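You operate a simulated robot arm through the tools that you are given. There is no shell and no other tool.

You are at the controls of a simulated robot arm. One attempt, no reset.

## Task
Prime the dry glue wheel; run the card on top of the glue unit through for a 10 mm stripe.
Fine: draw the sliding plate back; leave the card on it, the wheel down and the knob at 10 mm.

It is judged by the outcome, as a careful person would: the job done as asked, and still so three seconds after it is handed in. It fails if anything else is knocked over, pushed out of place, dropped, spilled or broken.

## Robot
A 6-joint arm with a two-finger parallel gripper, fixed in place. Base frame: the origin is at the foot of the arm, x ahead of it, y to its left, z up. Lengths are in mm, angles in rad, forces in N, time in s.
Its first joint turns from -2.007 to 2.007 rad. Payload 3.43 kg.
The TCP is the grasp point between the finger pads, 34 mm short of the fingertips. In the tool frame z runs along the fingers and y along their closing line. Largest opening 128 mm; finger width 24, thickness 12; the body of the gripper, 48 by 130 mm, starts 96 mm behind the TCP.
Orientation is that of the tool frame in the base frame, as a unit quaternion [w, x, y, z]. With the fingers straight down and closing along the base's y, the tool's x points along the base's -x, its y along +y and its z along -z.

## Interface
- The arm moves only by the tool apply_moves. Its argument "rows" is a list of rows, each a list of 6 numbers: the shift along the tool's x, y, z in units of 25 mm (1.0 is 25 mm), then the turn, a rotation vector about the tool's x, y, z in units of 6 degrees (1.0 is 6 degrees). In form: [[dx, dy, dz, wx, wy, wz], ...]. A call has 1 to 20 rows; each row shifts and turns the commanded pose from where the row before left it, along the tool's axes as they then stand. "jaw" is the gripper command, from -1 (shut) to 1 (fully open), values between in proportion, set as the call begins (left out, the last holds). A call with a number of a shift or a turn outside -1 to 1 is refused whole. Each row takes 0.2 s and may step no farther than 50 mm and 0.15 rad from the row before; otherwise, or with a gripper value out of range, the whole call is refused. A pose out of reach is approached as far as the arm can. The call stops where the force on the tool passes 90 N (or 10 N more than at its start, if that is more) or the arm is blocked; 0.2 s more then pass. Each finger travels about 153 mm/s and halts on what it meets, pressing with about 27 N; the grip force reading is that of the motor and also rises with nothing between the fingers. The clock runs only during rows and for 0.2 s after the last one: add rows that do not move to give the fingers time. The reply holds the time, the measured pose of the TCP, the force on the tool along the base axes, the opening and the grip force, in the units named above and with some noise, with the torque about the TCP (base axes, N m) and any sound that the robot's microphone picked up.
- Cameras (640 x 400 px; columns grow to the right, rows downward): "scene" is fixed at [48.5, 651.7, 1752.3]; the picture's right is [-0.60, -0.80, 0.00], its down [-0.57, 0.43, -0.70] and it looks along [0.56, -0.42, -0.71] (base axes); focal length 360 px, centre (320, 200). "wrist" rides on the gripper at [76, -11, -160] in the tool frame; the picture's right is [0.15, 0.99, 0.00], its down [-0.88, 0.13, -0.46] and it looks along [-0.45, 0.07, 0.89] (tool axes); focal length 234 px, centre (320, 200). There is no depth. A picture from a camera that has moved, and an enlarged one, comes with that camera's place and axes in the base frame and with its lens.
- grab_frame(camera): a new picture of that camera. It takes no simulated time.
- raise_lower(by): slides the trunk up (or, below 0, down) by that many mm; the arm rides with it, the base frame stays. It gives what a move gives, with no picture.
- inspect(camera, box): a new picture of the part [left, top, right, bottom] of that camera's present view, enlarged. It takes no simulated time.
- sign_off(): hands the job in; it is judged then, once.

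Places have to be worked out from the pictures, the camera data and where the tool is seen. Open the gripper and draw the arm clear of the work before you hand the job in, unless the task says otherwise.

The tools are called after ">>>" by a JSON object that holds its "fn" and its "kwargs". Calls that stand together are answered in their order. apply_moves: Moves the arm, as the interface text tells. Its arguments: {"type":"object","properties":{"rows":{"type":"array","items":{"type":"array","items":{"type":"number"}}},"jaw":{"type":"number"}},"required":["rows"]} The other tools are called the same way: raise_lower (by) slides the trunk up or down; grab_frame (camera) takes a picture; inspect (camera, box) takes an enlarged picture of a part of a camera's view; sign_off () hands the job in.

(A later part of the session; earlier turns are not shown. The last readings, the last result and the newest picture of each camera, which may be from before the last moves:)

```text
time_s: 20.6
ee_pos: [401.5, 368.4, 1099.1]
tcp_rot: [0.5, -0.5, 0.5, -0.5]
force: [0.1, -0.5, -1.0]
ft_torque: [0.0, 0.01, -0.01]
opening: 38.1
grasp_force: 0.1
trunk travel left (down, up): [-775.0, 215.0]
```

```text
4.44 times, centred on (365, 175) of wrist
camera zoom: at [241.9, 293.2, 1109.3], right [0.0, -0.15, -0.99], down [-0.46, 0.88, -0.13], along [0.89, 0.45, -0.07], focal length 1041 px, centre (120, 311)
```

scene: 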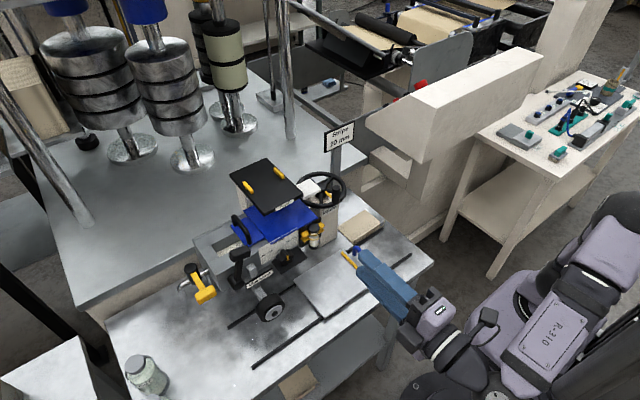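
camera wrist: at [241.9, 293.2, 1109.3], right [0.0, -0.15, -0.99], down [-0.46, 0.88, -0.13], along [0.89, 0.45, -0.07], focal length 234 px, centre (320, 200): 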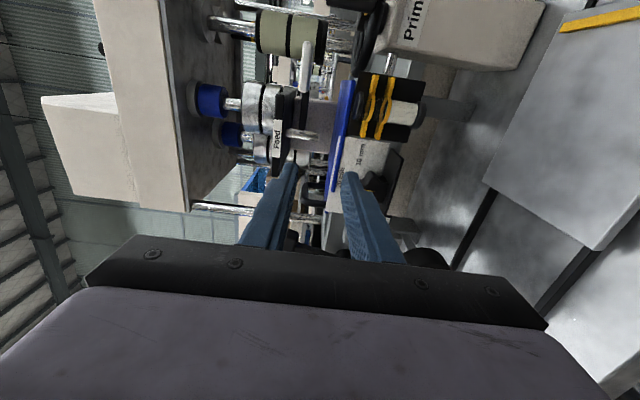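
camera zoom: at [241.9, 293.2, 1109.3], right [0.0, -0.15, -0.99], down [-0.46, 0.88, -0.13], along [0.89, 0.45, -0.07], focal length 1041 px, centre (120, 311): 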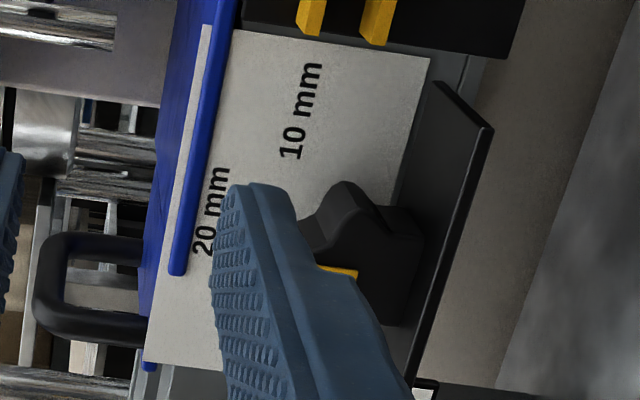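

The card is a ~6 mm board overhanging the front slightly, with clear space between the clip wing and the knob at y≈368. I'll lower to z≈1067 and advance so the open fingers straddle its edge, stopping short to check.

>>> {"fn": "apply_moves", "kwargs": {"rows": [[0, 0.64, 0, 0, 0, 0], [0, 0.64, 0, 0, 0, 0], [0, 0, 0.8, 0, 0, 0], [0, 0, 0.8, 0, 0, 0], [0, 0, 0.8, 0, 0, 0], [0, 0, 0.8, 0, 0, 0]]}}

>>> {"fn": "grab_frame", "kwargs": {"camera": "wrist"}}

>>> {"fn": "inspect", "kwargs": {"camera": "scene", "box": [250, 200, 340, 260]}}

>>> {"fn": "inspect", "kwargs": {"camera": "wrist", "box": [260, 100, 440, 240]}}

```text
time_s: 21.9
ee_pos: [482.5, 368.0, 1068.5]
tcp_rot: [0.5, -0.5, 0.5, -0.5]
force: [0.5, -0.3, 0.7]
ft_torque: [0.0, 0.03, -0.04]
opening: 38.1
grasp_force: 0.0
trunk travel left (down, up): [-775.0, 215.0]
```

```text
taken
camera wrist: at [321.8, 293.2, 1079.4], right [0.0, -0.15, -0.99], down [-0.46, 0.88, -0.13], along [0.89, 0.45, -0.07], focal length 234 px, centre (320, 200)
```

wrist: 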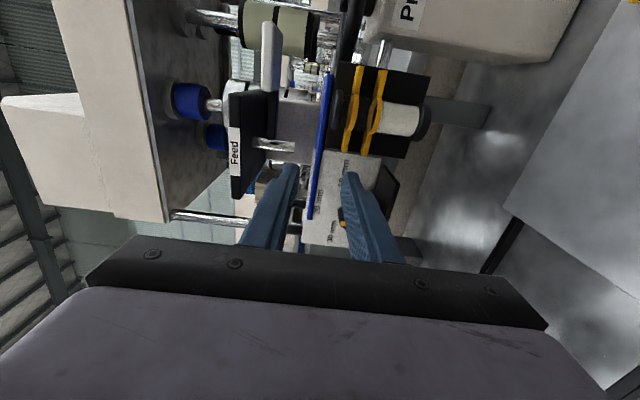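

```text
6.67 times, centred on (295, 230) of scene
camera zoom: at [48.5, 651.7, 1752.3], right [-0.6, -0.8, 0.0], down [-0.57, 0.43, -0.7], along [0.56, -0.42, -0.71], focal length 2397 px, centre (487, 0)
```

zoom: 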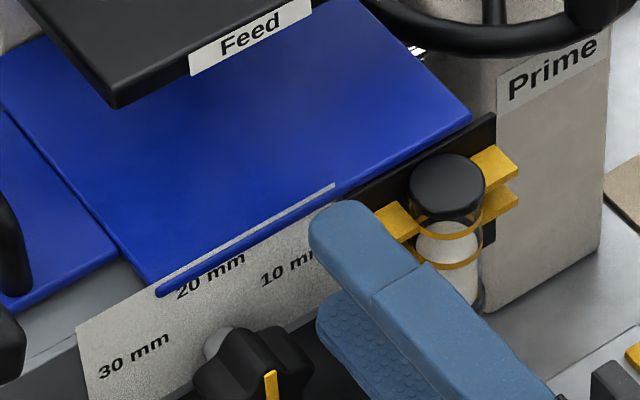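

```text
2.86 times, centred on (350, 170) of wrist
camera zoom: at [321.8, 293.2, 1079.4], right [0.0, -0.15, -0.99], down [-0.46, 0.88, -0.13], along [0.89, 0.45, -0.07], focal length 669 px, centre (234, 286)
```

zoom: 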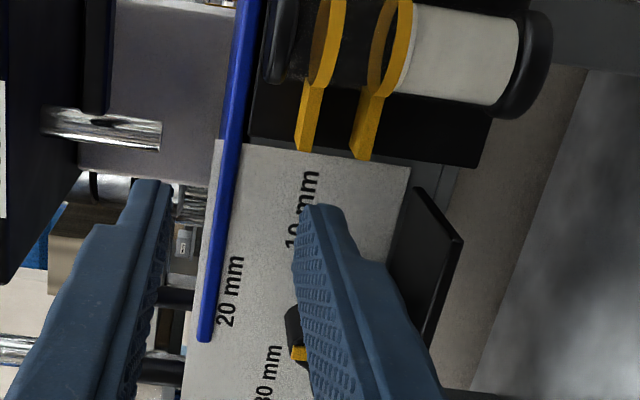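

The lip sits midway between the open fingers. I'll advance in small steps, watching the force.

>>> {"fn": "apply_moves", "kwargs": {"rows": [[0, 0, 0.35, 0, 0, 0], [0, 0, 0.35, 0, 0, 0]]}}

>>> {"fn": "inspect", "kwargs": {"camera": "scene", "box": [250, 200, 340, 260]}}

>>> {"fn": "inspect", "kwargs": {"camera": "wrist", "box": [260, 100, 440, 240]}}

```text
time_s: 22.6
ee_pos: [497.5, 368.9, 1068.3]
tcp_rot: [-0.5, 0.5, -0.5, 0.5]
force: [-0.2, 0.3, -0.1]
ft_torque: [-0.04, -0.03, -0.02]
opening: 38.1
grasp_force: 0.0
trunk travel left (down, up): [-775.0, 215.0]
```

```text
6.67 times, centred on (295, 230) of scene
camera zoom: at [48.5, 651.7, 1752.3], right [-0.6, -0.8, 0.0], down [-0.57, 0.43, -0.7], along [0.56, -0.42, -0.71], focal length 2397 px, centre (487, 0)
```

zoom: 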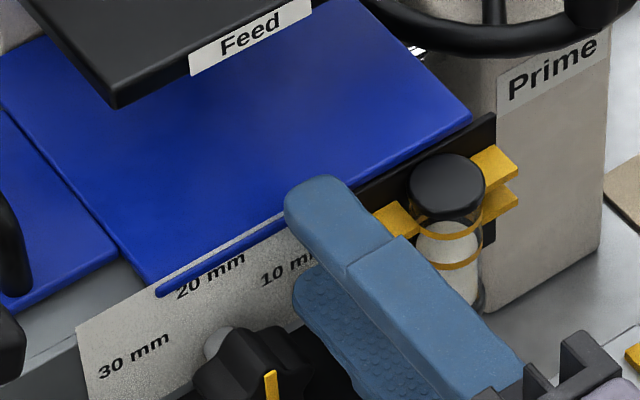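

```text
2.86 times, centred on (350, 170) of wrist
camera zoom: at [337.1, 293.3, 1079.0], right [0.0, -0.15, -0.99], down [-0.46, 0.88, -0.13], along [0.89, 0.45, -0.07], focal length 669 px, centre (234, 286)
```

zoom: 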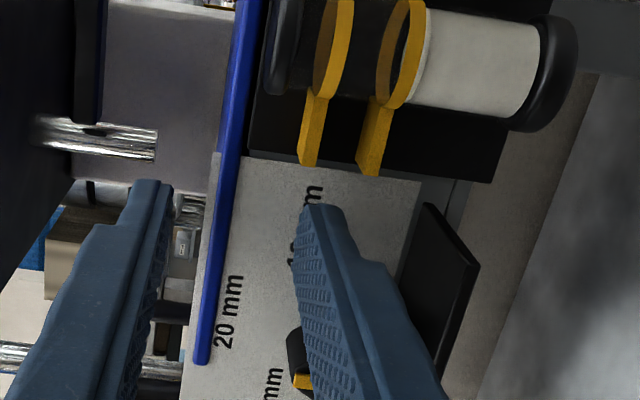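

No contact yet; advancing a bit further in small steps.

>>> {"fn": "apply_moves", "kwargs": {"rows": [[0, 0, 0.2, 0, 0, 0], [0, 0, 0.16, 0, 0, 0]]}}

>>> {"fn": "inspect", "kwargs": {"camera": "wrist", "box": [260, 100, 440, 240]}}

>>> {"fn": "inspect", "kwargs": {"camera": "scene", "box": [250, 200, 340, 260]}}

```text
time_s: 23.1
ee_pos: [505.3, 368.4, 1069.8]
tcp_rot: [0.5, -0.5, 0.5, -0.5]
force: [-3.1, -0.5, 0.6]
ft_torque: [0.01, 0.1, -0.08]
opening: 38.7
grasp_force: 0.4
trunk travel left (down, up): [-775.0, 215.0]
```

```text
2.86 times, centred on (350, 170) of wrist
camera zoom: at [345.7, 293.6, 1078.8], right [0.0, -0.15, -0.99], down [-0.46, 0.88, -0.13], along [0.89, 0.45, -0.07], focal length 669 px, centre (234, 286)
```

zoom: 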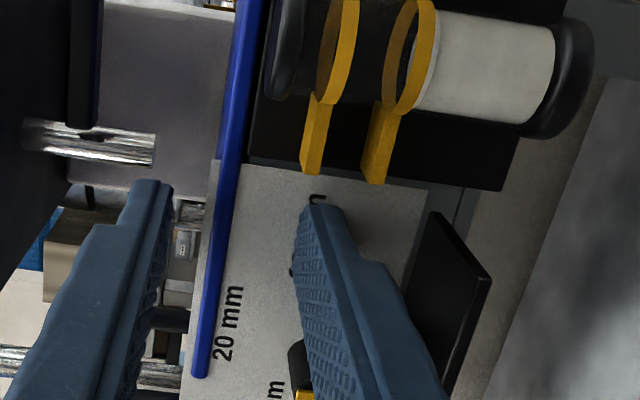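

```text
6.67 times, centred on (295, 230) of scene
camera zoom: at [48.5, 651.7, 1752.3], right [-0.6, -0.8, 0.0], down [-0.57, 0.43, -0.7], along [0.56, -0.42, -0.71], focal length 2397 px, centre (487, 0)
```

zoom: 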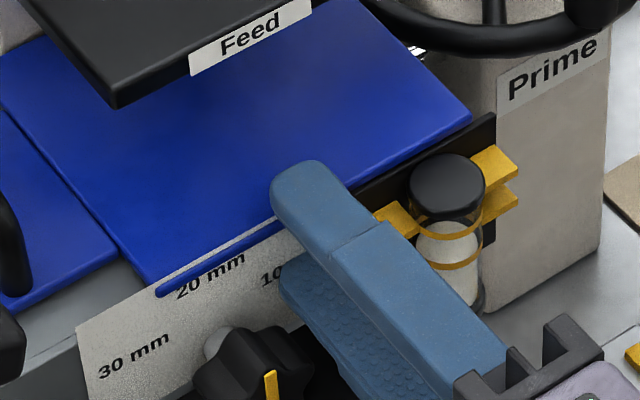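

Light contact (−3 N) says the lower fingertip just touched the tank face at x≈539. I'll back off 1 mm and close on the card edge.

>>> {"fn": "apply_moves", "kwargs": {"rows": [[0, 0, -0.04, 0, 0, 0], [0, 0, 0, 0, 0, 0], [0, 0, 0, 0, 0, 0]], "jaw": -1}}

>>> {"fn": "inspect", "kwargs": {"camera": "wrist", "box": [260, 100, 440, 240]}}

>>> {"fn": "inspect", "kwargs": {"camera": "scene", "box": [230, 190, 340, 260]}}

```text
time_s: 23.9
ee_pos: [506.8, 369.8, 1072.2]
tcp_rot: [0.503, -0.498, 0.499, -0.501]
force: [8.8, 4.9, 17.9]
ft_torque: [-0.85, -0.55, -0.11]
opening: 5.7
grasp_force: 40.0
trunk travel left (down, up): [-775.0, 215.0]
```

```text
2.86 times, centred on (350, 170) of wrist
camera zoom: at [345.6, 293.5, 1080.9], right [0.01, -0.14, -0.99], down [-0.46, 0.88, -0.13], along [0.89, 0.45, -0.06], focal length 669 px, centre (234, 286)
```

zoom: 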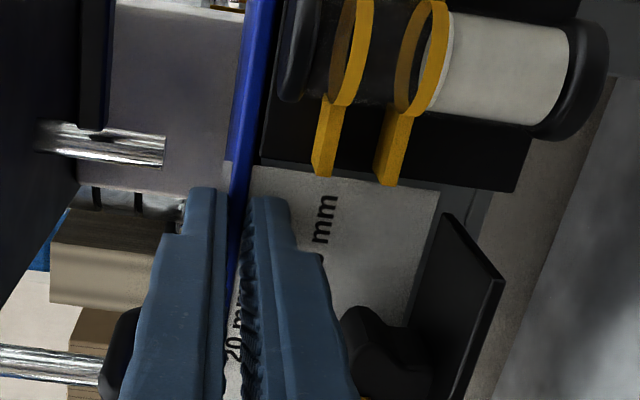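

```text
5.71 times, centred on (285, 225) of scene
camera zoom: at [48.5, 651.7, 1752.3], right [-0.6, -0.8, 0.0], down [-0.57, 0.43, -0.7], along [0.56, -0.42, -0.71], focal length 2054 px, centre (520, 57)
```

zoom: 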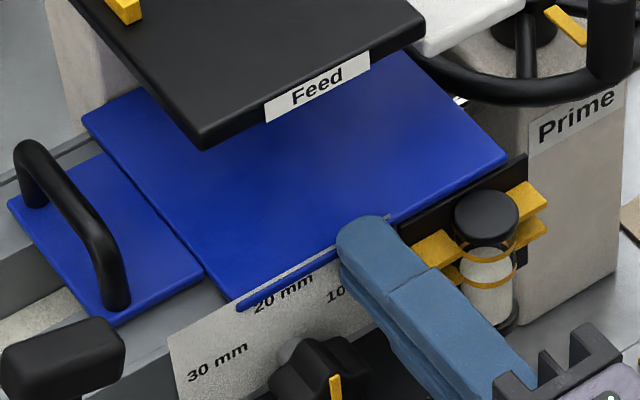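

The fingers hold an edge 5.7 mm thick; the +18 N upward force shows the card sits about 2–3 mm higher than my commanded height. I'll rise 3 mm to relieve it, then try a very small pull to see if it is loose.

>>> {"fn": "apply_moves", "kwargs": {"rows": [[0, -0.1, 0, 0, 0, 0], [0, 0, 0, 0, 0, 0]]}}

>>> {"fn": "apply_moves", "kwargs": {"rows": [[0, -0.04, -0.1, 0, 0, 0], [0, 0, -0.06, 0, 0, 0]]}}

>>> {"fn": "inspect", "kwargs": {"camera": "scene", "box": [230, 190, 340, 260]}}

```text
time_s: 24.6
ee_pos: [506.7, 368.8, 1072.3]
tcp_rot: [0.501, -0.499, 0.499, -0.501]
force: [8.3, 7.3, 17.9]
ft_torque: [-0.61, -0.49, -0.27]
opening: 5.6
grasp_force: 39.7
trunk travel left (down, up): [-775.0, 215.0]
```

```text
time_s: 25.1
ee_pos: [505.9, 367.7, 1072.2]
tcp_rot: [0.502, -0.499, 0.5, -0.499]
force: [28.4, 7.7, 17.0]
ft_torque: [-0.78, -0.5, 0.08]
opening: 5.6
grasp_force: 40.1
trunk travel left (down, up): [-775.0, 215.0]
```

```text
5.71 times, centred on (285, 225) of scene
camera zoom: at [48.5, 651.7, 1752.3], right [-0.6, -0.8, 0.0], down [-0.57, 0.43, -0.7], along [0.56, -0.42, -0.71], focal length 2054 px, centre (520, 57)
```

zoom: 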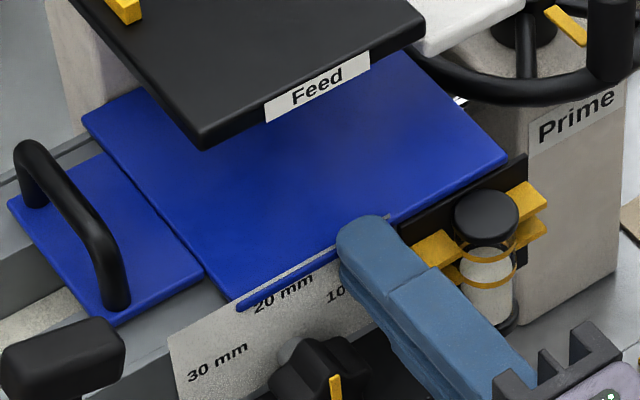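

The pull met 28 N without visible movement, and the force has not relaxed. I'll undo the pull and raise slightly more to see how the load changes before deciding.

>>> {"fn": "apply_moves", "kwargs": {"rows": [[0, 0, 0.16, 0, 0, 0], [0, -0.1, 0, 0, 0, 0], [0, 0, 0, 0, 0, 0]]}}

>>> {"fn": "apply_moves", "kwargs": {"rows": [[0, -0.1, 0, 0, 0, 0], [0, 0, 0, 0, 0, 0]]}}

>>> {"fn": "inspect", "kwargs": {"camera": "wrist", "box": [300, 120, 400, 220]}}

```text
time_s: 25.9
ee_pos: [505.3, 367.6, 1071.9]
tcp_rot: [-0.5, 0.502, -0.5, 0.498]
force: [9.0, 8.5, 6.9]
ft_torque: [0.43, -0.23, 0.12]
opening: 5.9
grasp_force: 40.1
trunk travel left (down, up): [-775.0, 215.0]
```

```text
time_s: 26.6
ee_pos: [506.0, 368.9, 1072.3]
tcp_rot: [-0.497, 0.504, -0.501, 0.498]
force: [6.3, 8.3, -8.8]
ft_torque: [0.88, 0.2, 1.36]
opening: 5.7
grasp_force: 40.0
trunk travel left (down, up): [-775.0, 215.0]
```

```text
4.00 times, centred on (350, 170) of wrist
camera zoom: at [345.8, 293.2, 1084.4], right [-0.01, -0.15, -0.99], down [-0.46, 0.88, -0.13], along [0.89, 0.45, -0.08], focal length 937 px, centre (200, 320)
```

zoom: 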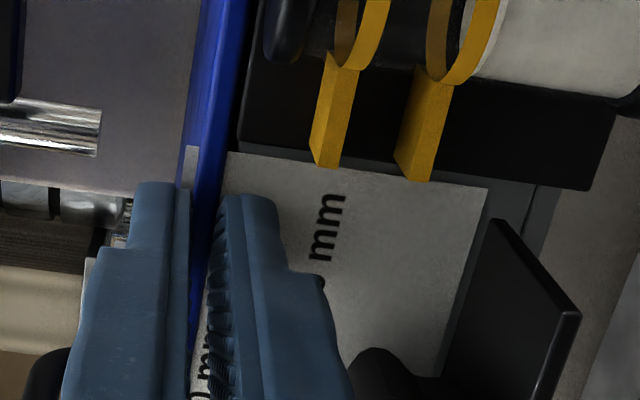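

The edge resists both pulling and lifting, so the blue sheet is fixed to the tank (a cover), not the card. I'll let go and back straight out, then look over the top of the unit for the real card.

>>> {"fn": "apply_moves", "kwargs": {"rows": [[0, 0.12, 0, 0, 0, 0], [0, 0, 0, 0, 0, 0]]}}

>>> {"fn": "apply_moves", "kwargs": {"rows": [[0, 0, 0, 0, 0, 0], [0, 0, 0, 0, 0, 0], [0, 0, -0.4, 0, 0, 0], [0, 0, -0.8, 0, 0, 0], [0, 0, -1, 0, 0, 0], [0, 0, -1, 0, 0, 0], [0, 0, -1, 0, 0, 0], [0, 0, -1, 0, 0, 0]], "jaw": -0.4}}

>>> {"fn": "inspect", "kwargs": {"camera": "scene", "box": [170, 130, 420, 330]}}

>>> {"fn": "inspect", "kwargs": {"camera": "scene", "box": [220, 150, 320, 215]}}

```text
time_s: 27.1
ee_pos: [505.1, 368.6, 1072.9]
tcp_rot: [-0.499, 0.501, -0.5, 0.5]
force: [5.7, 8.5, -5.2]
ft_torque: [0.59, 0.09, 1.08]
opening: 5.8
grasp_force: 39.5
trunk travel left (down, up): [-775.0, 215.0]
```

```text
time_s: 28.9
ee_pos: [373.3, 366.3, 1072.9]
tcp_rot: [0.5, -0.5, 0.5, -0.5]
force: [0.3, 1.3, 0.0]
ft_torque: [0.0, 0.02, 0.01]
opening: 38.2
grasp_force: 0.0
trunk travel left (down, up): [-775.0, 215.0]
```

```text
2.00 times, centred on (295, 230) of scene
camera zoom: at [48.5, 651.7, 1752.3], right [-0.6, -0.8, 0.0], down [-0.57, 0.43, -0.7], along [0.56, -0.42, -0.71], focal length 719 px, centre (370, 140)
```

zoom: 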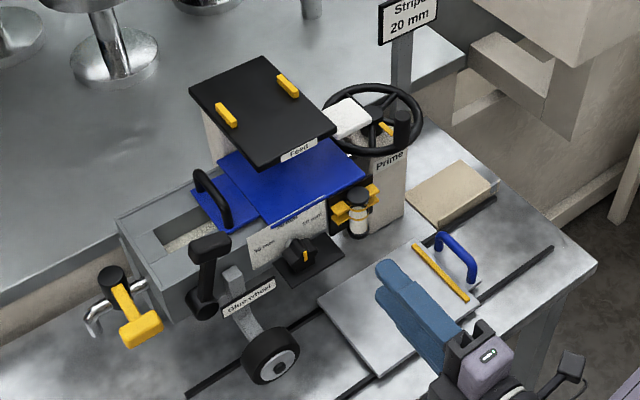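

```text
6.15 times, centred on (270, 182) of scene
camera zoom: at [48.5, 651.7, 1752.3], right [-0.6, -0.8, 0.0], down [-0.57, 0.43, -0.7], along [0.56, -0.42, -0.71], focal length 2212 px, centre (628, 308)
```

zoom: 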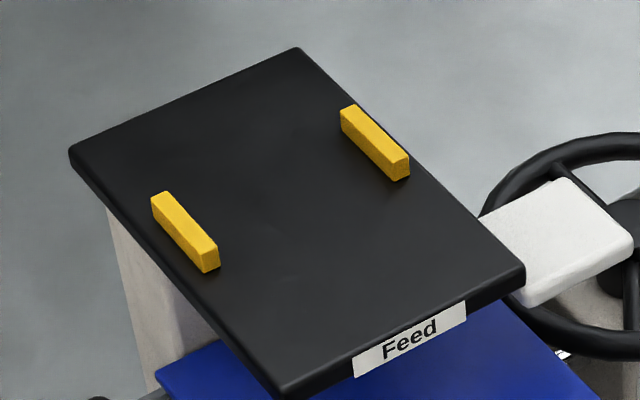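

The blue cover is unmoved. I'll zoom in on the beige piece and other candidate objects around the unit.

>>> {"fn": "inspect", "kwargs": {"camera": "scene", "box": [330, 200, 400, 250]}}

>>> {"fn": "inspect", "kwargs": {"camera": "scene", "box": [185, 210, 265, 270]}}

>>> {"fn": "inspect", "kwargs": {"camera": "scene", "box": [100, 330, 200, 400]}}

>>> {"fn": "grab_frame", "kwargs": {"camera": "wrist"}}

>>> {"fn": "inspect", "kwargs": {"camera": "wrist", "box": [220, 20, 360, 130]}}

```text
8.00 times, centred on (365, 225) of scene
camera zoom: at [48.5, 651.7, 1752.3], right [-0.6, -0.8, 0.0], down [-0.57, 0.43, -0.7], along [0.56, -0.42, -0.71], focal length 2876 px, centre (-40, 0)
```

zoom: 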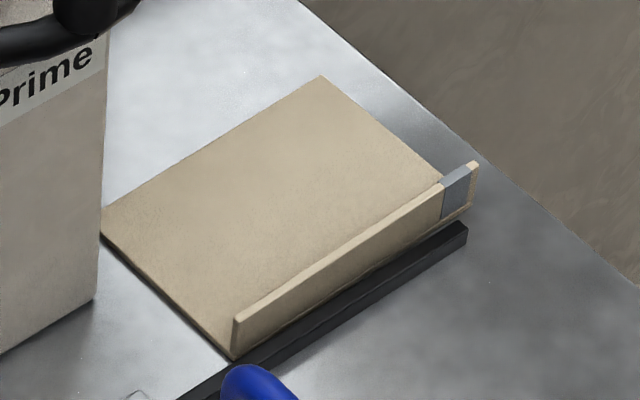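

```text
6.67 times, centred on (225, 240) of scene
camera zoom: at [48.5, 651.7, 1752.3], right [-0.6, -0.8, 0.0], down [-0.57, 0.43, -0.7], along [0.56, -0.42, -0.71], focal length 2397 px, centre (953, -67)
```

zoom: 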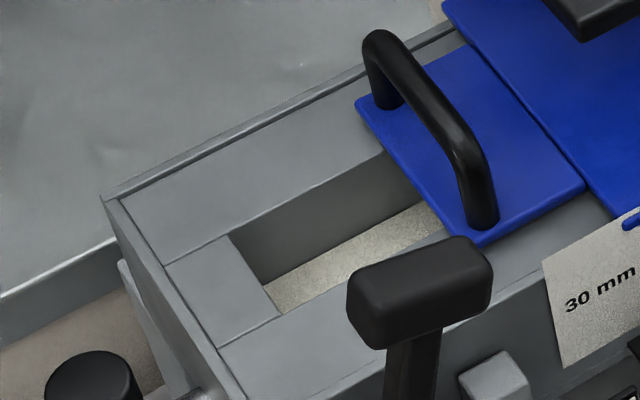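

```text
5.71 times, centred on (150, 365) of scene
camera zoom: at [48.5, 651.7, 1752.3], right [-0.6, -0.8, 0.0], down [-0.57, 0.43, -0.7], along [0.56, -0.42, -0.71], focal length 2054 px, centre (1291, -743)
```

zoom: 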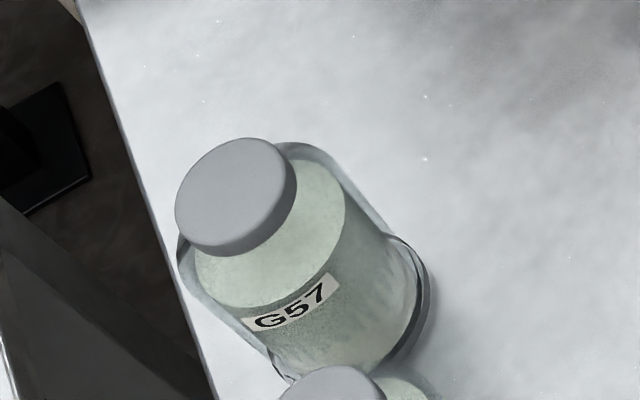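

```text
taken
camera wrist: at [212.2, 290.8, 1082.7], right [0.0, -0.15, -0.99], down [-0.46, 0.88, -0.13], along [0.89, 0.45, -0.07], focal length 234 px, centre (320, 200)
```

wrist: 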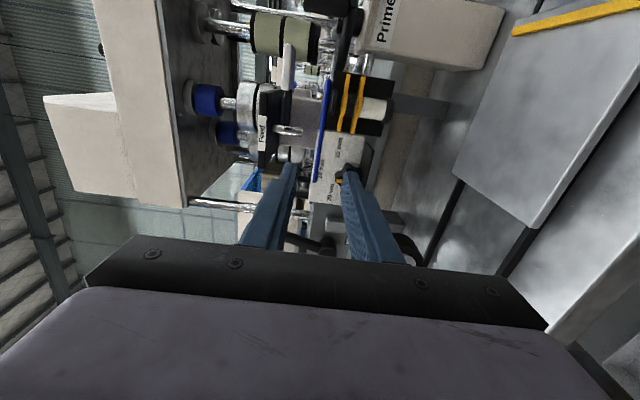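

```text
3.64 times, centred on (290, 75) of wrist
camera zoom: at [212.2, 290.8, 1082.7], right [0.0, -0.15, -0.99], down [-0.46, 0.88, -0.13], along [0.89, 0.45, -0.07], focal length 852 px, centre (429, 654)
```

zoom: 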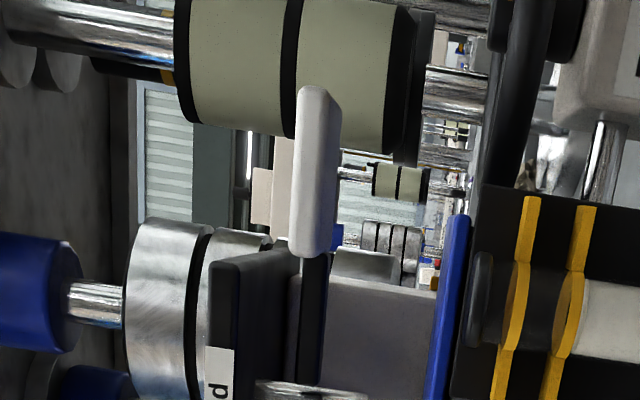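

The beige piece on the bench top is a thin board with an upright flange along its near edge — clearly a card made to be gripped — and there seems to be another beige one on the lower shelf. So "on top of the glue unit" likely means this one rather than the shelf one; I'll check the lower shelf and then swing the tool to point down.

>>> {"fn": "inspect", "kwargs": {"camera": "scene", "box": [240, 340, 360, 400]}}

>>> {"fn": "apply_moves", "kwargs": {"rows": [[0, 0, 0, -1, 0, 0], [0, 0, 0, -1, 0, 0], [0, 0, 0, -1, 0, 0], [0, 0, 0, -1, 0, 0], [0, 0, 0, -1, 0, 0], [0, 0, 0, -1, 0, 0], [0, 0, 0, -1, 0, 0], [0, 0, 0, -1, 0, 0]]}}

```text
5.33 times, centred on (300, 370) of scene
camera zoom: at [48.5, 651.7, 1752.3], right [-0.6, -0.8, 0.0], down [-0.57, 0.43, -0.7], along [0.56, -0.42, -0.71], focal length 1917 px, centre (427, -707)
```

zoom: 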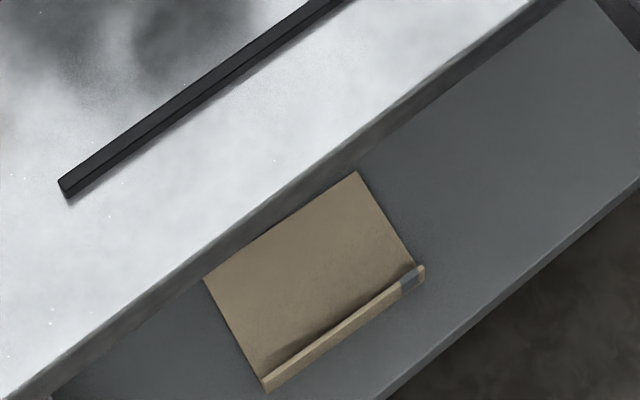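

```text
time_s: 30.8
ee_pos: [376.0, 365.4, 1072.5]
tcp_rot: [-0.252, 0.661, -0.66, 0.253]
force: [-0.6, -0.3, 0.6]
ft_torque: [-0.03, -0.04, 0.04]
opening: 38.5
grasp_force: 0.0
trunk travel left (down, up): [-775.0, 215.0]
```

Confirmed: an identical card lies on the lower shelf, so the one on the bench top is the card to use. Continuing the swing to tool-down.

>>> {"fn": "apply_moves", "kwargs": {"rows": [[0, 0, 0, -1, 0, 0], [0, 0, 0, -1, 0, 0], [0, 0, 0, -1, 0, 0], [0, 0, 0, -1, 0, 0], [0, 0, 0, -1, 0, 0], [0, 0, 0, -1, 0, 0], [0, 0, 0, -1, 0, 0]]}}

>>> {"fn": "grab_frame", "kwargs": {"camera": "wrist"}}

>>> {"fn": "grab_frame", "kwargs": {"camera": "scene"}}

```text
time_s: 32.4
ee_pos: [375.3, 366.6, 1074.0]
tcp_rot: [0.0, 0.707, -0.707, 0.0]
force: [0.3, -0.1, 0.3]
ft_torque: [0.01, -0.04, 0.02]
opening: 38.3
grasp_force: 0.1
trunk travel left (down, up): [-775.0, 215.0]
```

```text
taken
camera wrist: at [386.4, 290.9, 1232.8], right [-0.99, -0.15, 0.0], down [-0.13, 0.88, 0.46], along [-0.07, 0.45, -0.89], focal length 234 px, centre (320, 200)
```

wrist: 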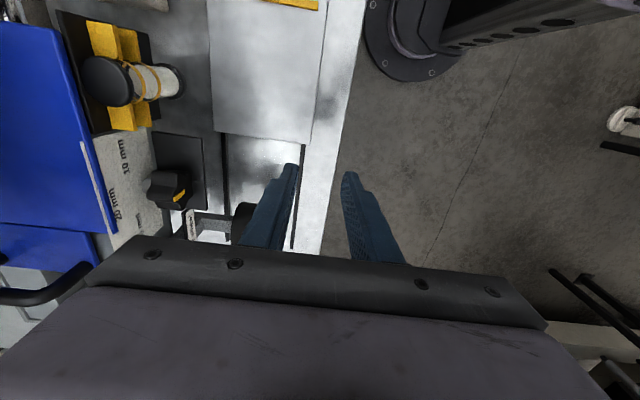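

```text
taken
```

scene: 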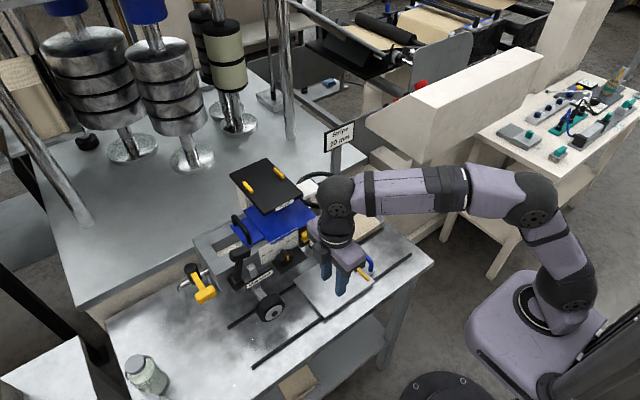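

Tool is vertical with closing along x; the arm has good posture. I'll move right (−y) to y≈100 at this safe height, then view the card.

>>> {"fn": "apply_moves", "kwargs": {"rows": [[0.967, 0, 0, 0, 0, 0], [0.967, 0, 0, 0, 0, 0], [0.967, 0, 0, 0, 0, 0], [0.967, 0, 0, 0, 0, 0], [0.967, 0, 0, 0, 0, 0], [0.967, 0, 0, 0, 0, 0], [0.967, 0, 0, 0, 0, 0], [0.967, 0, 0, 0, 0, 0], [0.967, 0, 0, 0, 0, 0], [0.967, 0, 0, 0, 0, 0], [0.967, 0, 0, 0, 0, 0]]}}

>>> {"fn": "grab_frame", "kwargs": {"camera": "wrist"}}

>>> {"fn": "inspect", "kwargs": {"camera": "scene", "box": [300, 180, 440, 270]}}

```text
time_s: 34.8
ee_pos: [375.3, 103.4, 1073.9]
tcp_rot: [0.0, -0.707, 0.707, 0.0]
force: [0.1, 0.0, -0.5]
ft_torque: [0.01, 0.0, -0.01]
opening: 38.5
grasp_force: 0.1
trunk travel left (down, up): [-775.0, 215.0]
```

```text
taken
camera wrist: at [385.4, 28.0, 1232.6], right [-0.99, -0.15, 0.0], down [-0.13, 0.88, 0.46], along [-0.07, 0.45, -0.89], focal length 234 px, centre (320, 200)
```

wrist: 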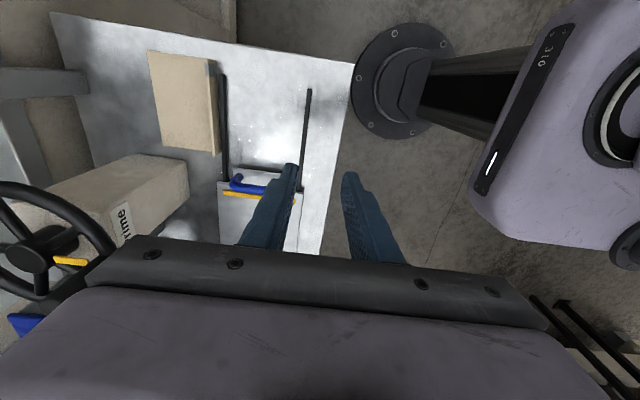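

```text
4.44 times, centred on (370, 225) of scene
camera zoom: at [48.5, 651.7, 1752.3], right [-0.6, -0.8, 0.0], down [-0.57, 0.43, -0.7], along [0.56, -0.42, -0.71], focal length 1598 px, centre (98, 89)
```

zoom: 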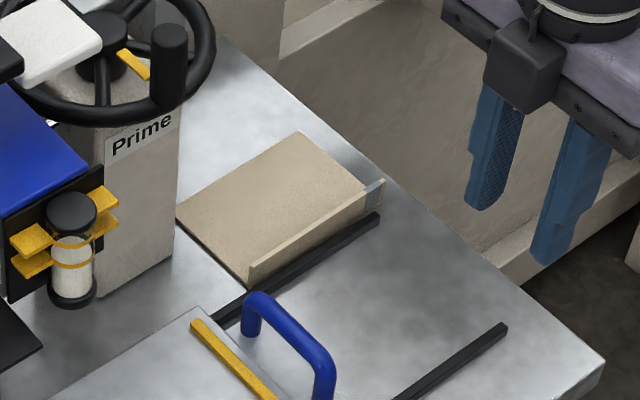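

The card is visible from above now. Zooming in for exact edges.

>>> {"fn": "inspect", "kwargs": {"camera": "wrist", "box": [130, 30, 350, 200]}}

>>> {"fn": "inspect", "kwargs": {"camera": "wrist", "box": [140, 40, 240, 160]}}

>>> {"fn": "inspect", "kwargs": {"camera": "wrist", "box": [0, 150, 140, 330]}}

```text
2.35 times, centred on (240, 115) of wrist
camera zoom: at [385.4, 28.0, 1232.6], right [-0.99, -0.15, 0.0], down [-0.13, 0.88, 0.46], along [-0.07, 0.45, -0.89], focal length 551 px, centre (508, 400)
```

zoom: 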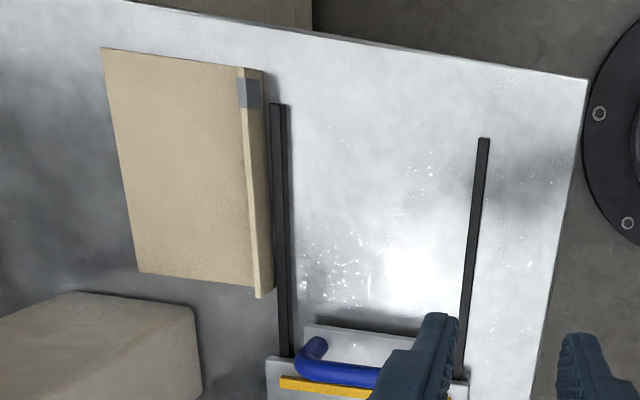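

```text
3.33 times, centred on (190, 100) of wrist
camera zoom: at [385.4, 28.0, 1232.6], right [-0.99, -0.15, 0.0], down [-0.13, 0.88, 0.46], along [-0.07, 0.45, -0.89], focal length 781 px, centre (753, 533)
```

zoom: 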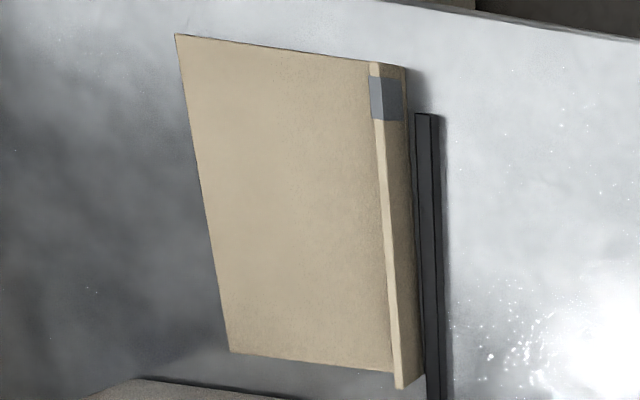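

```text
2.22 times, centred on (70, 240) of wrist
camera zoom: at [385.4, 28.0, 1232.6], right [-0.99, -0.15, 0.0], down [-0.13, 0.88, 0.46], along [-0.07, 0.45, -0.89], focal length 520 px, centre (876, 111)
```

zoom: 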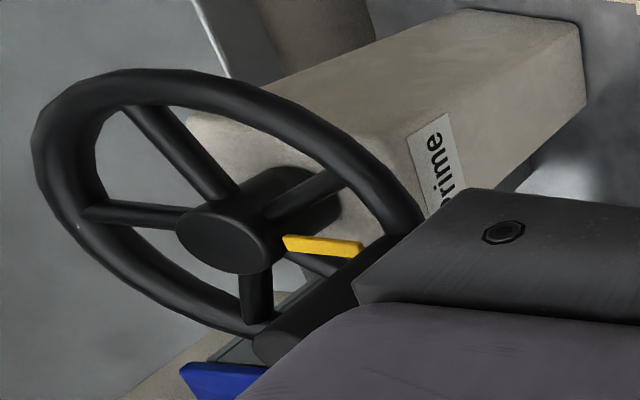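

The card lies at about x 526–611, y 26–152, its ~4 mm flange at x≈526 reaching z≈892, with the far rail just in front of it. I'll move over the flange at this height and check alignment.

>>> {"fn": "apply_moves", "kwargs": {"rows": [[0.1, -0.863, 0, 0, 0, 0], [0.1, -0.863, 0, 0, 0, 0], [0.1, -0.863, 0, 0, 0, 0], [0.1, -0.863, 0, 0, 0, 0], [0.1, -0.863, 0, 0, 0, 0], [0.1, -0.863, 0, 0, 0, 0], [0, -0.863, 0, 0, 0, 0]]}}

>>> {"fn": "grab_frame", "kwargs": {"camera": "wrist"}}

>>> {"fn": "grab_frame", "kwargs": {"camera": "scene"}}

```text
time_s: 36.4
ee_pos: [527.5, 86.5, 1071.3]
tcp_rot: [-0.001, 0.707, -0.707, -0.001]
force: [-1.0, -0.9, -0.1]
ft_torque: [0.02, 0.0, 0.01]
opening: 38.4
grasp_force: 0.1
trunk travel left (down, up): [-775.0, 215.0]
```

```text
taken
camera wrist: at [538.1, 11.0, 1231.5], right [-0.99, -0.15, 0.0], down [-0.13, 0.88, 0.46], along [-0.07, 0.45, -0.89], focal length 234 px, centre (320, 200)
```

wrist: 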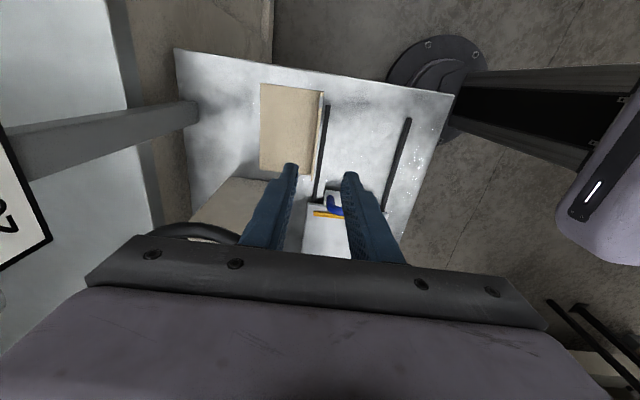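

```text
taken
```

scene: 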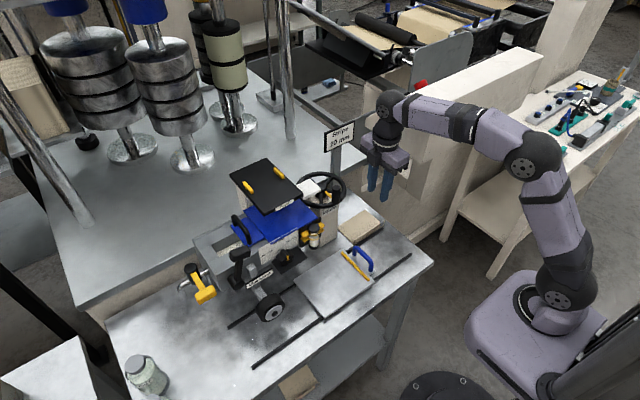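

Reached above the flange. Before lowering I want to make sure the forearm will clear the beige machine behind on the right, so I'll look at it.

>>> {"fn": "inspect", "kwargs": {"camera": "scene", "box": [330, 40, 580, 260]}}

>>> {"fn": "inspect", "kwargs": {"camera": "wrist", "box": [100, 40, 420, 260]}}

```text
1.82 times, centred on (455, 150) of scene
camera zoom: at [48.5, 651.7, 1752.3], right [-0.6, -0.8, 0.0], down [-0.57, 0.43, -0.7], along [0.56, -0.42, -0.71], focal length 654 px, centre (74, 291)
```

zoom: 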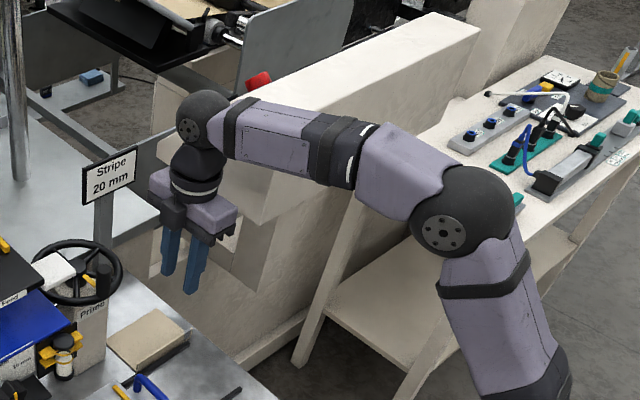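

```text
1.82 times, centred on (260, 150) of wrist
camera zoom: at [538.1, 11.0, 1231.5], right [-0.99, -0.15, 0.0], down [-0.13, 0.88, 0.46], along [-0.07, 0.45, -0.89], focal length 426 px, centre (429, 291)
```

zoom: 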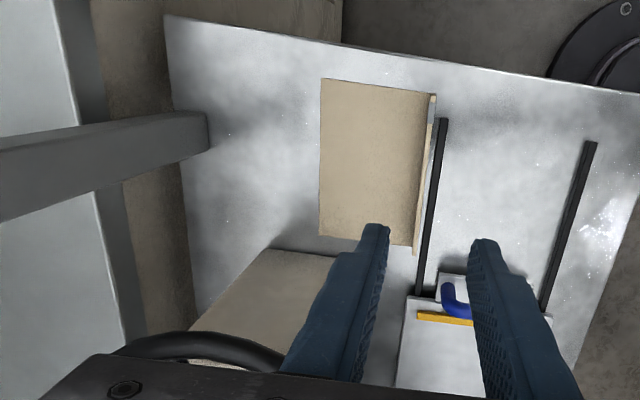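

No obstacle near the gripper's path. I'll lower 110 mm and check the finger alignment with the flange.

>>> {"fn": "apply_moves", "kwargs": {"rows": [[0, 0, 0.88, 0, 0, 0], [0, 0, 0.88, 0, 0, 0], [0, 0, 0.88, 0, 0, 0], [0, 0, 0.88, 0, 0, 0], [0, 0, 0.88, 0, 0, 0]]}}

>>> {"fn": "grab_frame", "kwargs": {"camera": "wrist"}}

>>> {"fn": "inspect", "kwargs": {"camera": "wrist", "box": [220, 20, 420, 220]}}

>>> {"fn": "inspect", "kwargs": {"camera": "scene", "box": [320, 170, 420, 260]}}

```text
time_s: 37.5
ee_pos: [527.1, 83.6, 961.2]
tcp_rot: [0.0, 0.707, -0.707, 0.0]
force: [-0.5, -0.4, -0.2]
ft_torque: [0.0, 0.02, -0.01]
opening: 38.3
grasp_force: 0.1
trunk travel left (down, up): [-775.0, 215.0]
```

```text
taken
camera wrist: at [537.7, 9.2, 1120.3], right [-0.99, -0.15, 0.0], down [-0.13, 0.88, 0.46], along [-0.07, 0.45, -0.89], focal length 234 px, centre (320, 200)
```

wrist: 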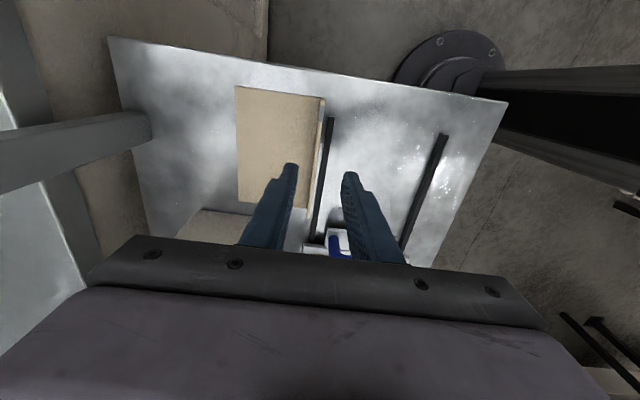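

```text
2.00 times, centred on (320, 120) of wrist
camera zoom: at [537.7, 9.2, 1120.3], right [-0.99, -0.15, 0.0], down [-0.13, 0.88, 0.46], along [-0.07, 0.45, -0.89], focal length 468 px, centre (320, 360)
```

zoom: 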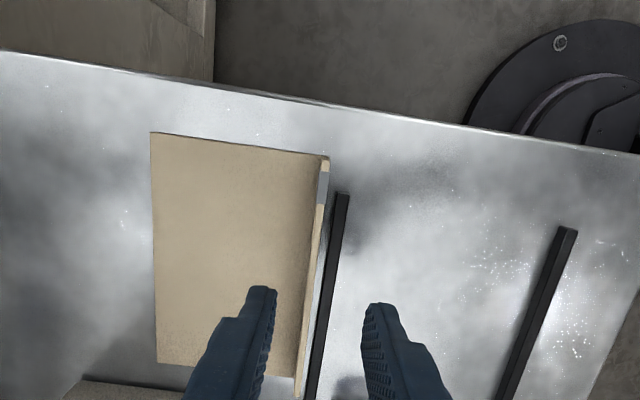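

```text
4.44 times, centred on (370, 215) of scene
camera zoom: at [48.5, 651.7, 1752.3], right [-0.6, -0.8, 0.0], down [-0.57, 0.43, -0.7], along [0.56, -0.42, -0.71], focal length 1598 px, centre (98, 133)
```

zoom: 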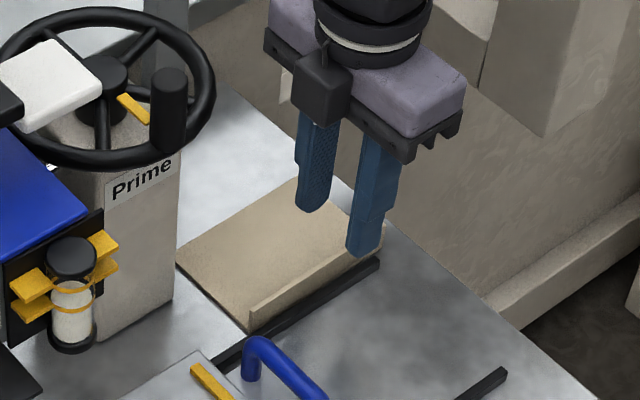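

The flange is centred between the fingers within ~3 mm. I'll shift +2 mm in x and lower to TCP z≈921, then check against the rail and flange.

>>> {"fn": "apply_moves", "kwargs": {"rows": [[0, -0.1, 0.6, 0, 0, 0], [0, 0, 0.6, 0, 0, 0], [0, 0, 0.4, 0, 0, 0]]}}

>>> {"fn": "inspect", "kwargs": {"camera": "wrist", "box": [220, 20, 420, 220]}}

>>> {"fn": "inspect", "kwargs": {"camera": "scene", "box": [340, 195, 410, 255]}}

```text
time_s: 38.4
ee_pos: [529.6, 83.8, 922.4]
tcp_rot: [0.0, -0.707, 0.707, 0.0]
force: [-0.5, -0.4, 0.3]
ft_torque: [0.01, 0.0, -0.02]
opening: 38.4
grasp_force: 0.0
trunk travel left (down, up): [-775.0, 215.0]
```

```text
2.00 times, centred on (320, 120) of wrist
camera zoom: at [540.5, 9.1, 1081.9], right [-0.99, -0.15, 0.0], down [-0.13, 0.88, 0.46], along [-0.07, 0.45, -0.89], focal length 468 px, centre (320, 360)
```

zoom: 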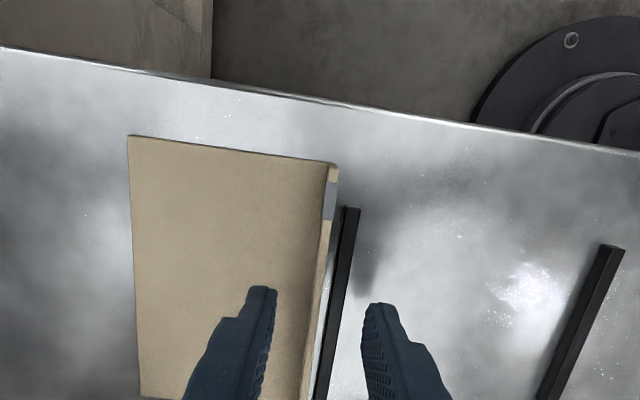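

```text
6.67 times, centred on (375, 225) of scene
camera zoom: at [48.5, 651.7, 1752.3], right [-0.6, -0.8, 0.0], down [-0.57, 0.43, -0.7], along [0.56, -0.42, -0.71], focal length 2397 px, centre (-47, 33)
```

zoom: 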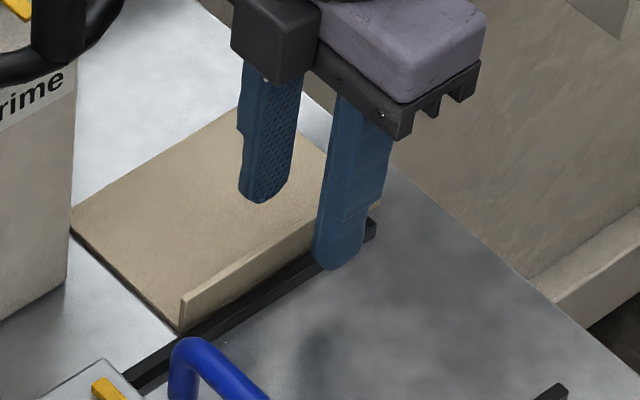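

The flange is centred between the fingers. I'll go down 5 mm more gently and close on it.

>>> {"fn": "apply_moves", "kwargs": {"rows": [[0, 0, 0.1, 0, 0, 0], [0, 0, 0.1, 0, 0, 0]]}}

>>> {"fn": "apply_moves", "kwargs": {"rows": [[0, 0, 0, 0, 0, 0], [0, 0, 0, 0, 0, 0], [0, 0, 0, 0, 0, 0]], "jaw": -1}}

>>> {"fn": "inspect", "kwargs": {"camera": "wrist", "box": [220, 20, 420, 220]}}

>>> {"fn": "inspect", "kwargs": {"camera": "scene", "box": [340, 195, 410, 255]}}

```text
time_s: 39.0
ee_pos: [529.4, 84.7, 918.8]
tcp_rot: [0.0, 0.708, -0.707, 0.0]
force: [0.4, 0.0, 0.0]
ft_torque: [0.02, 0.01, 0.0]
opening: 38.5
grasp_force: 0.1
trunk travel left (down, up): [-775.0, 215.0]
```

```text
time_s: 39.8
ee_pos: [528.6, 84.3, 918.1]
tcp_rot: [0.0, 0.708, -0.707, 0.0]
force: [-0.4, -0.2, 0.5]
ft_torque: [0.0, 0.01, -0.06]
opening: 3.0
grasp_force: 27.2
trunk travel left (down, up): [-775.0, 215.0]
```

```text
2.00 times, centred on (320, 120) of wrist
camera zoom: at [539.8, 9.4, 1076.8], right [-0.99, -0.15, 0.0], down [-0.13, 0.88, 0.46], along [-0.07, 0.45, -0.89], focal length 468 px, centre (320, 360)
```

zoom: 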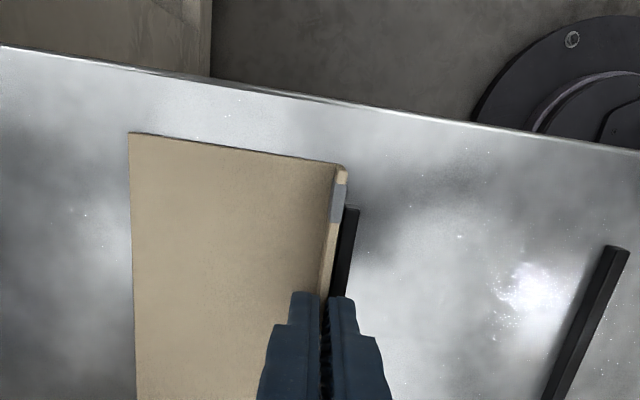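

```text
6.67 times, centred on (375, 225) of scene
camera zoom: at [48.5, 651.7, 1752.3], right [-0.6, -0.8, 0.0], down [-0.57, 0.43, -0.7], along [0.56, -0.42, -0.71], focal length 2397 px, centre (-47, 33)
```

zoom: 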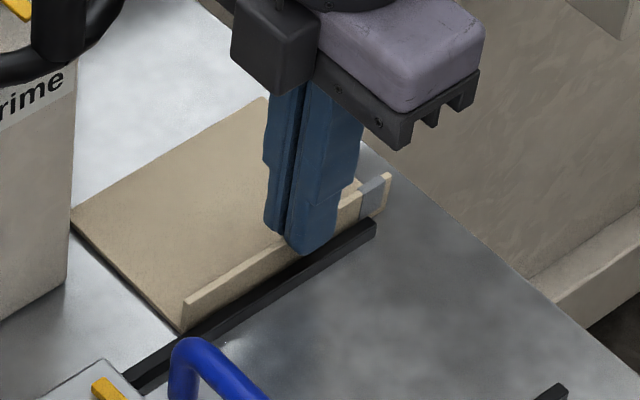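

The flange is gripped (3.0 mm thick, 27 N). Lifting 40 mm and checking the card follows.

>>> {"fn": "apply_moves", "kwargs": {"rows": [[0, 0, -0.3, 0, 0, 0], [0, 0, -0.5, 0, 0, 0], [0, 0, -0.8, 0, 0, 0]]}}

>>> {"fn": "inspect", "kwargs": {"camera": "scene", "box": [320, 175, 420, 260]}}

>>> {"fn": "inspect", "kwargs": {"camera": "wrist", "box": [180, 20, 420, 240]}}

```text
time_s: 40.5
ee_pos: [527.5, 86.0, 958.9]
tcp_rot: [0.0, 0.707, -0.707, 0.0]
force: [0.1, -0.4, 0.3]
ft_torque: [0.02, -0.02, -0.02]
opening: 2.8
grasp_force: 27.1
trunk travel left (down, up): [-775.0, 215.0]
```

```text
4.71 times, centred on (370, 218) of scene
camera zoom: at [48.5, 651.7, 1752.3], right [-0.6, -0.8, 0.0], down [-0.57, 0.43, -0.7], along [0.56, -0.42, -0.71], focal length 1692 px, centre (85, 118)
```

zoom: 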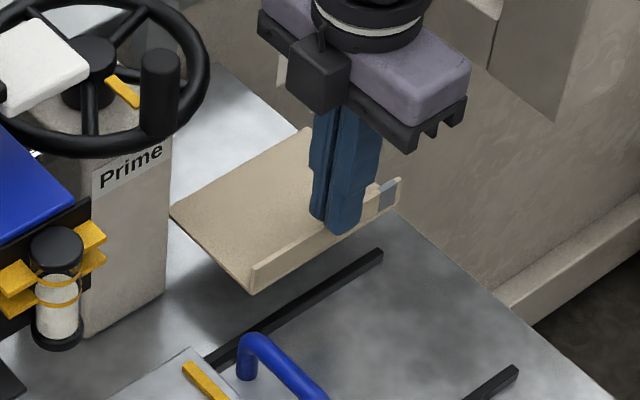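

```text
1.82 times, centred on (300, 130) of wrist
camera zoom: at [538.8, 10.5, 1117.3], right [-0.99, -0.15, 0.0], down [-0.13, 0.88, 0.46], along [-0.07, 0.45, -0.89], focal length 426 px, centre (356, 327)
```

zoom: 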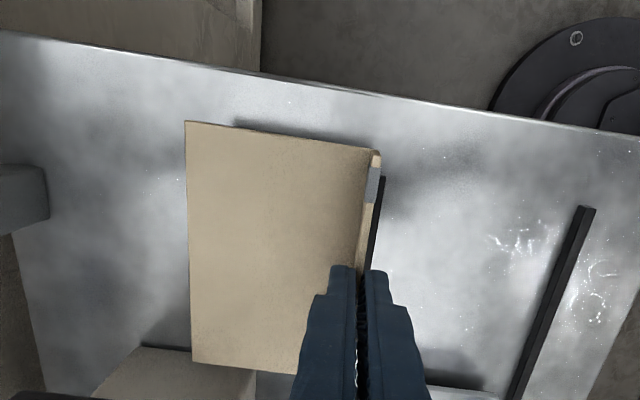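

The card is held level. I'll lift further, move to x≈417 (so the wheel track falls on the card's face, flange in front of the wheel) and then left to y≈284 above the plate.

>>> {"fn": "apply_moves", "kwargs": {"rows": [[0, 0, -1, 0, 0, 0], [0, 0, -1, 0, 0, 0], [0, 0.88, 0, 0, 0, 0], [0, 0.88, 0, 0, 0, 0], [0, 0.88, 0, 0, 0, 0], [0, 0.88, 0, 0, 0, 0], [0, 0.88, 0, 0, 0, 0], [-0.88, 0, 0, 0, 0, 0], [-0.88, 0, 0, 0, 0, 0], [-0.88, 0, 0, 0, 0, 0], [-0.88, 0, 0, 0, 0, 0], [-0.88, 0, 0, 0, 0, 0], [-0.88, 0, 0, 0, 0, 0], [-0.88, 0, 0, 0, 0, 0], [-0.88, 0, 0, 0, 0, 0], [-0.88, 0, 0, 0, 0, 0]]}}

>>> {"fn": "grab_frame", "kwargs": {"camera": "wrist"}}

>>> {"fn": "inspect", "kwargs": {"camera": "scene", "box": [240, 190, 420, 330]}}

```text
time_s: 44.0
ee_pos: [420.8, 285.2, 1008.8]
tcp_rot: [0.001, 0.707, -0.707, 0.0]
force: [0.9, -0.8, 0.3]
ft_torque: [0.03, 0.02, 0.0]
opening: 3.0
grasp_force: 27.0
trunk travel left (down, up): [-775.0, 215.0]
```

```text
taken
camera wrist: at [431.0, 210.7, 1167.5], right [-0.99, -0.15, 0.0], down [-0.13, 0.88, 0.46], along [-0.07, 0.45, -0.89], focal length 234 px, centre (320, 200)
```

wrist: 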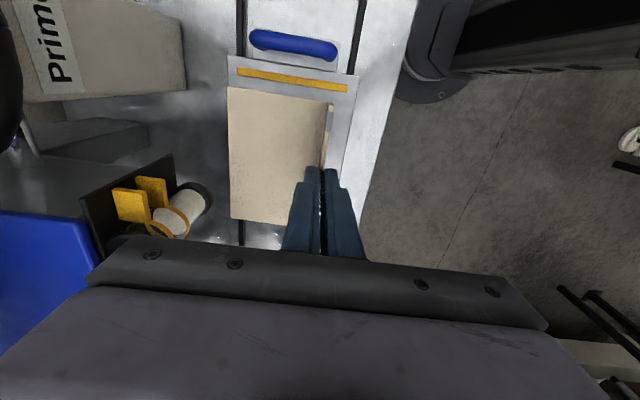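

```text
2.86 times, centred on (330, 260) of scene
camera zoom: at [48.5, 651.7, 1752.3], right [-0.6, -0.8, 0.0], down [-0.57, 0.43, -0.7], along [0.56, -0.42, -0.71], focal length 1027 px, centre (291, 29)
```

zoom: 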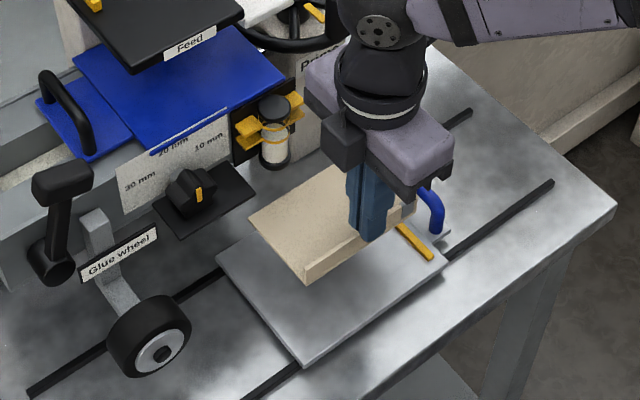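

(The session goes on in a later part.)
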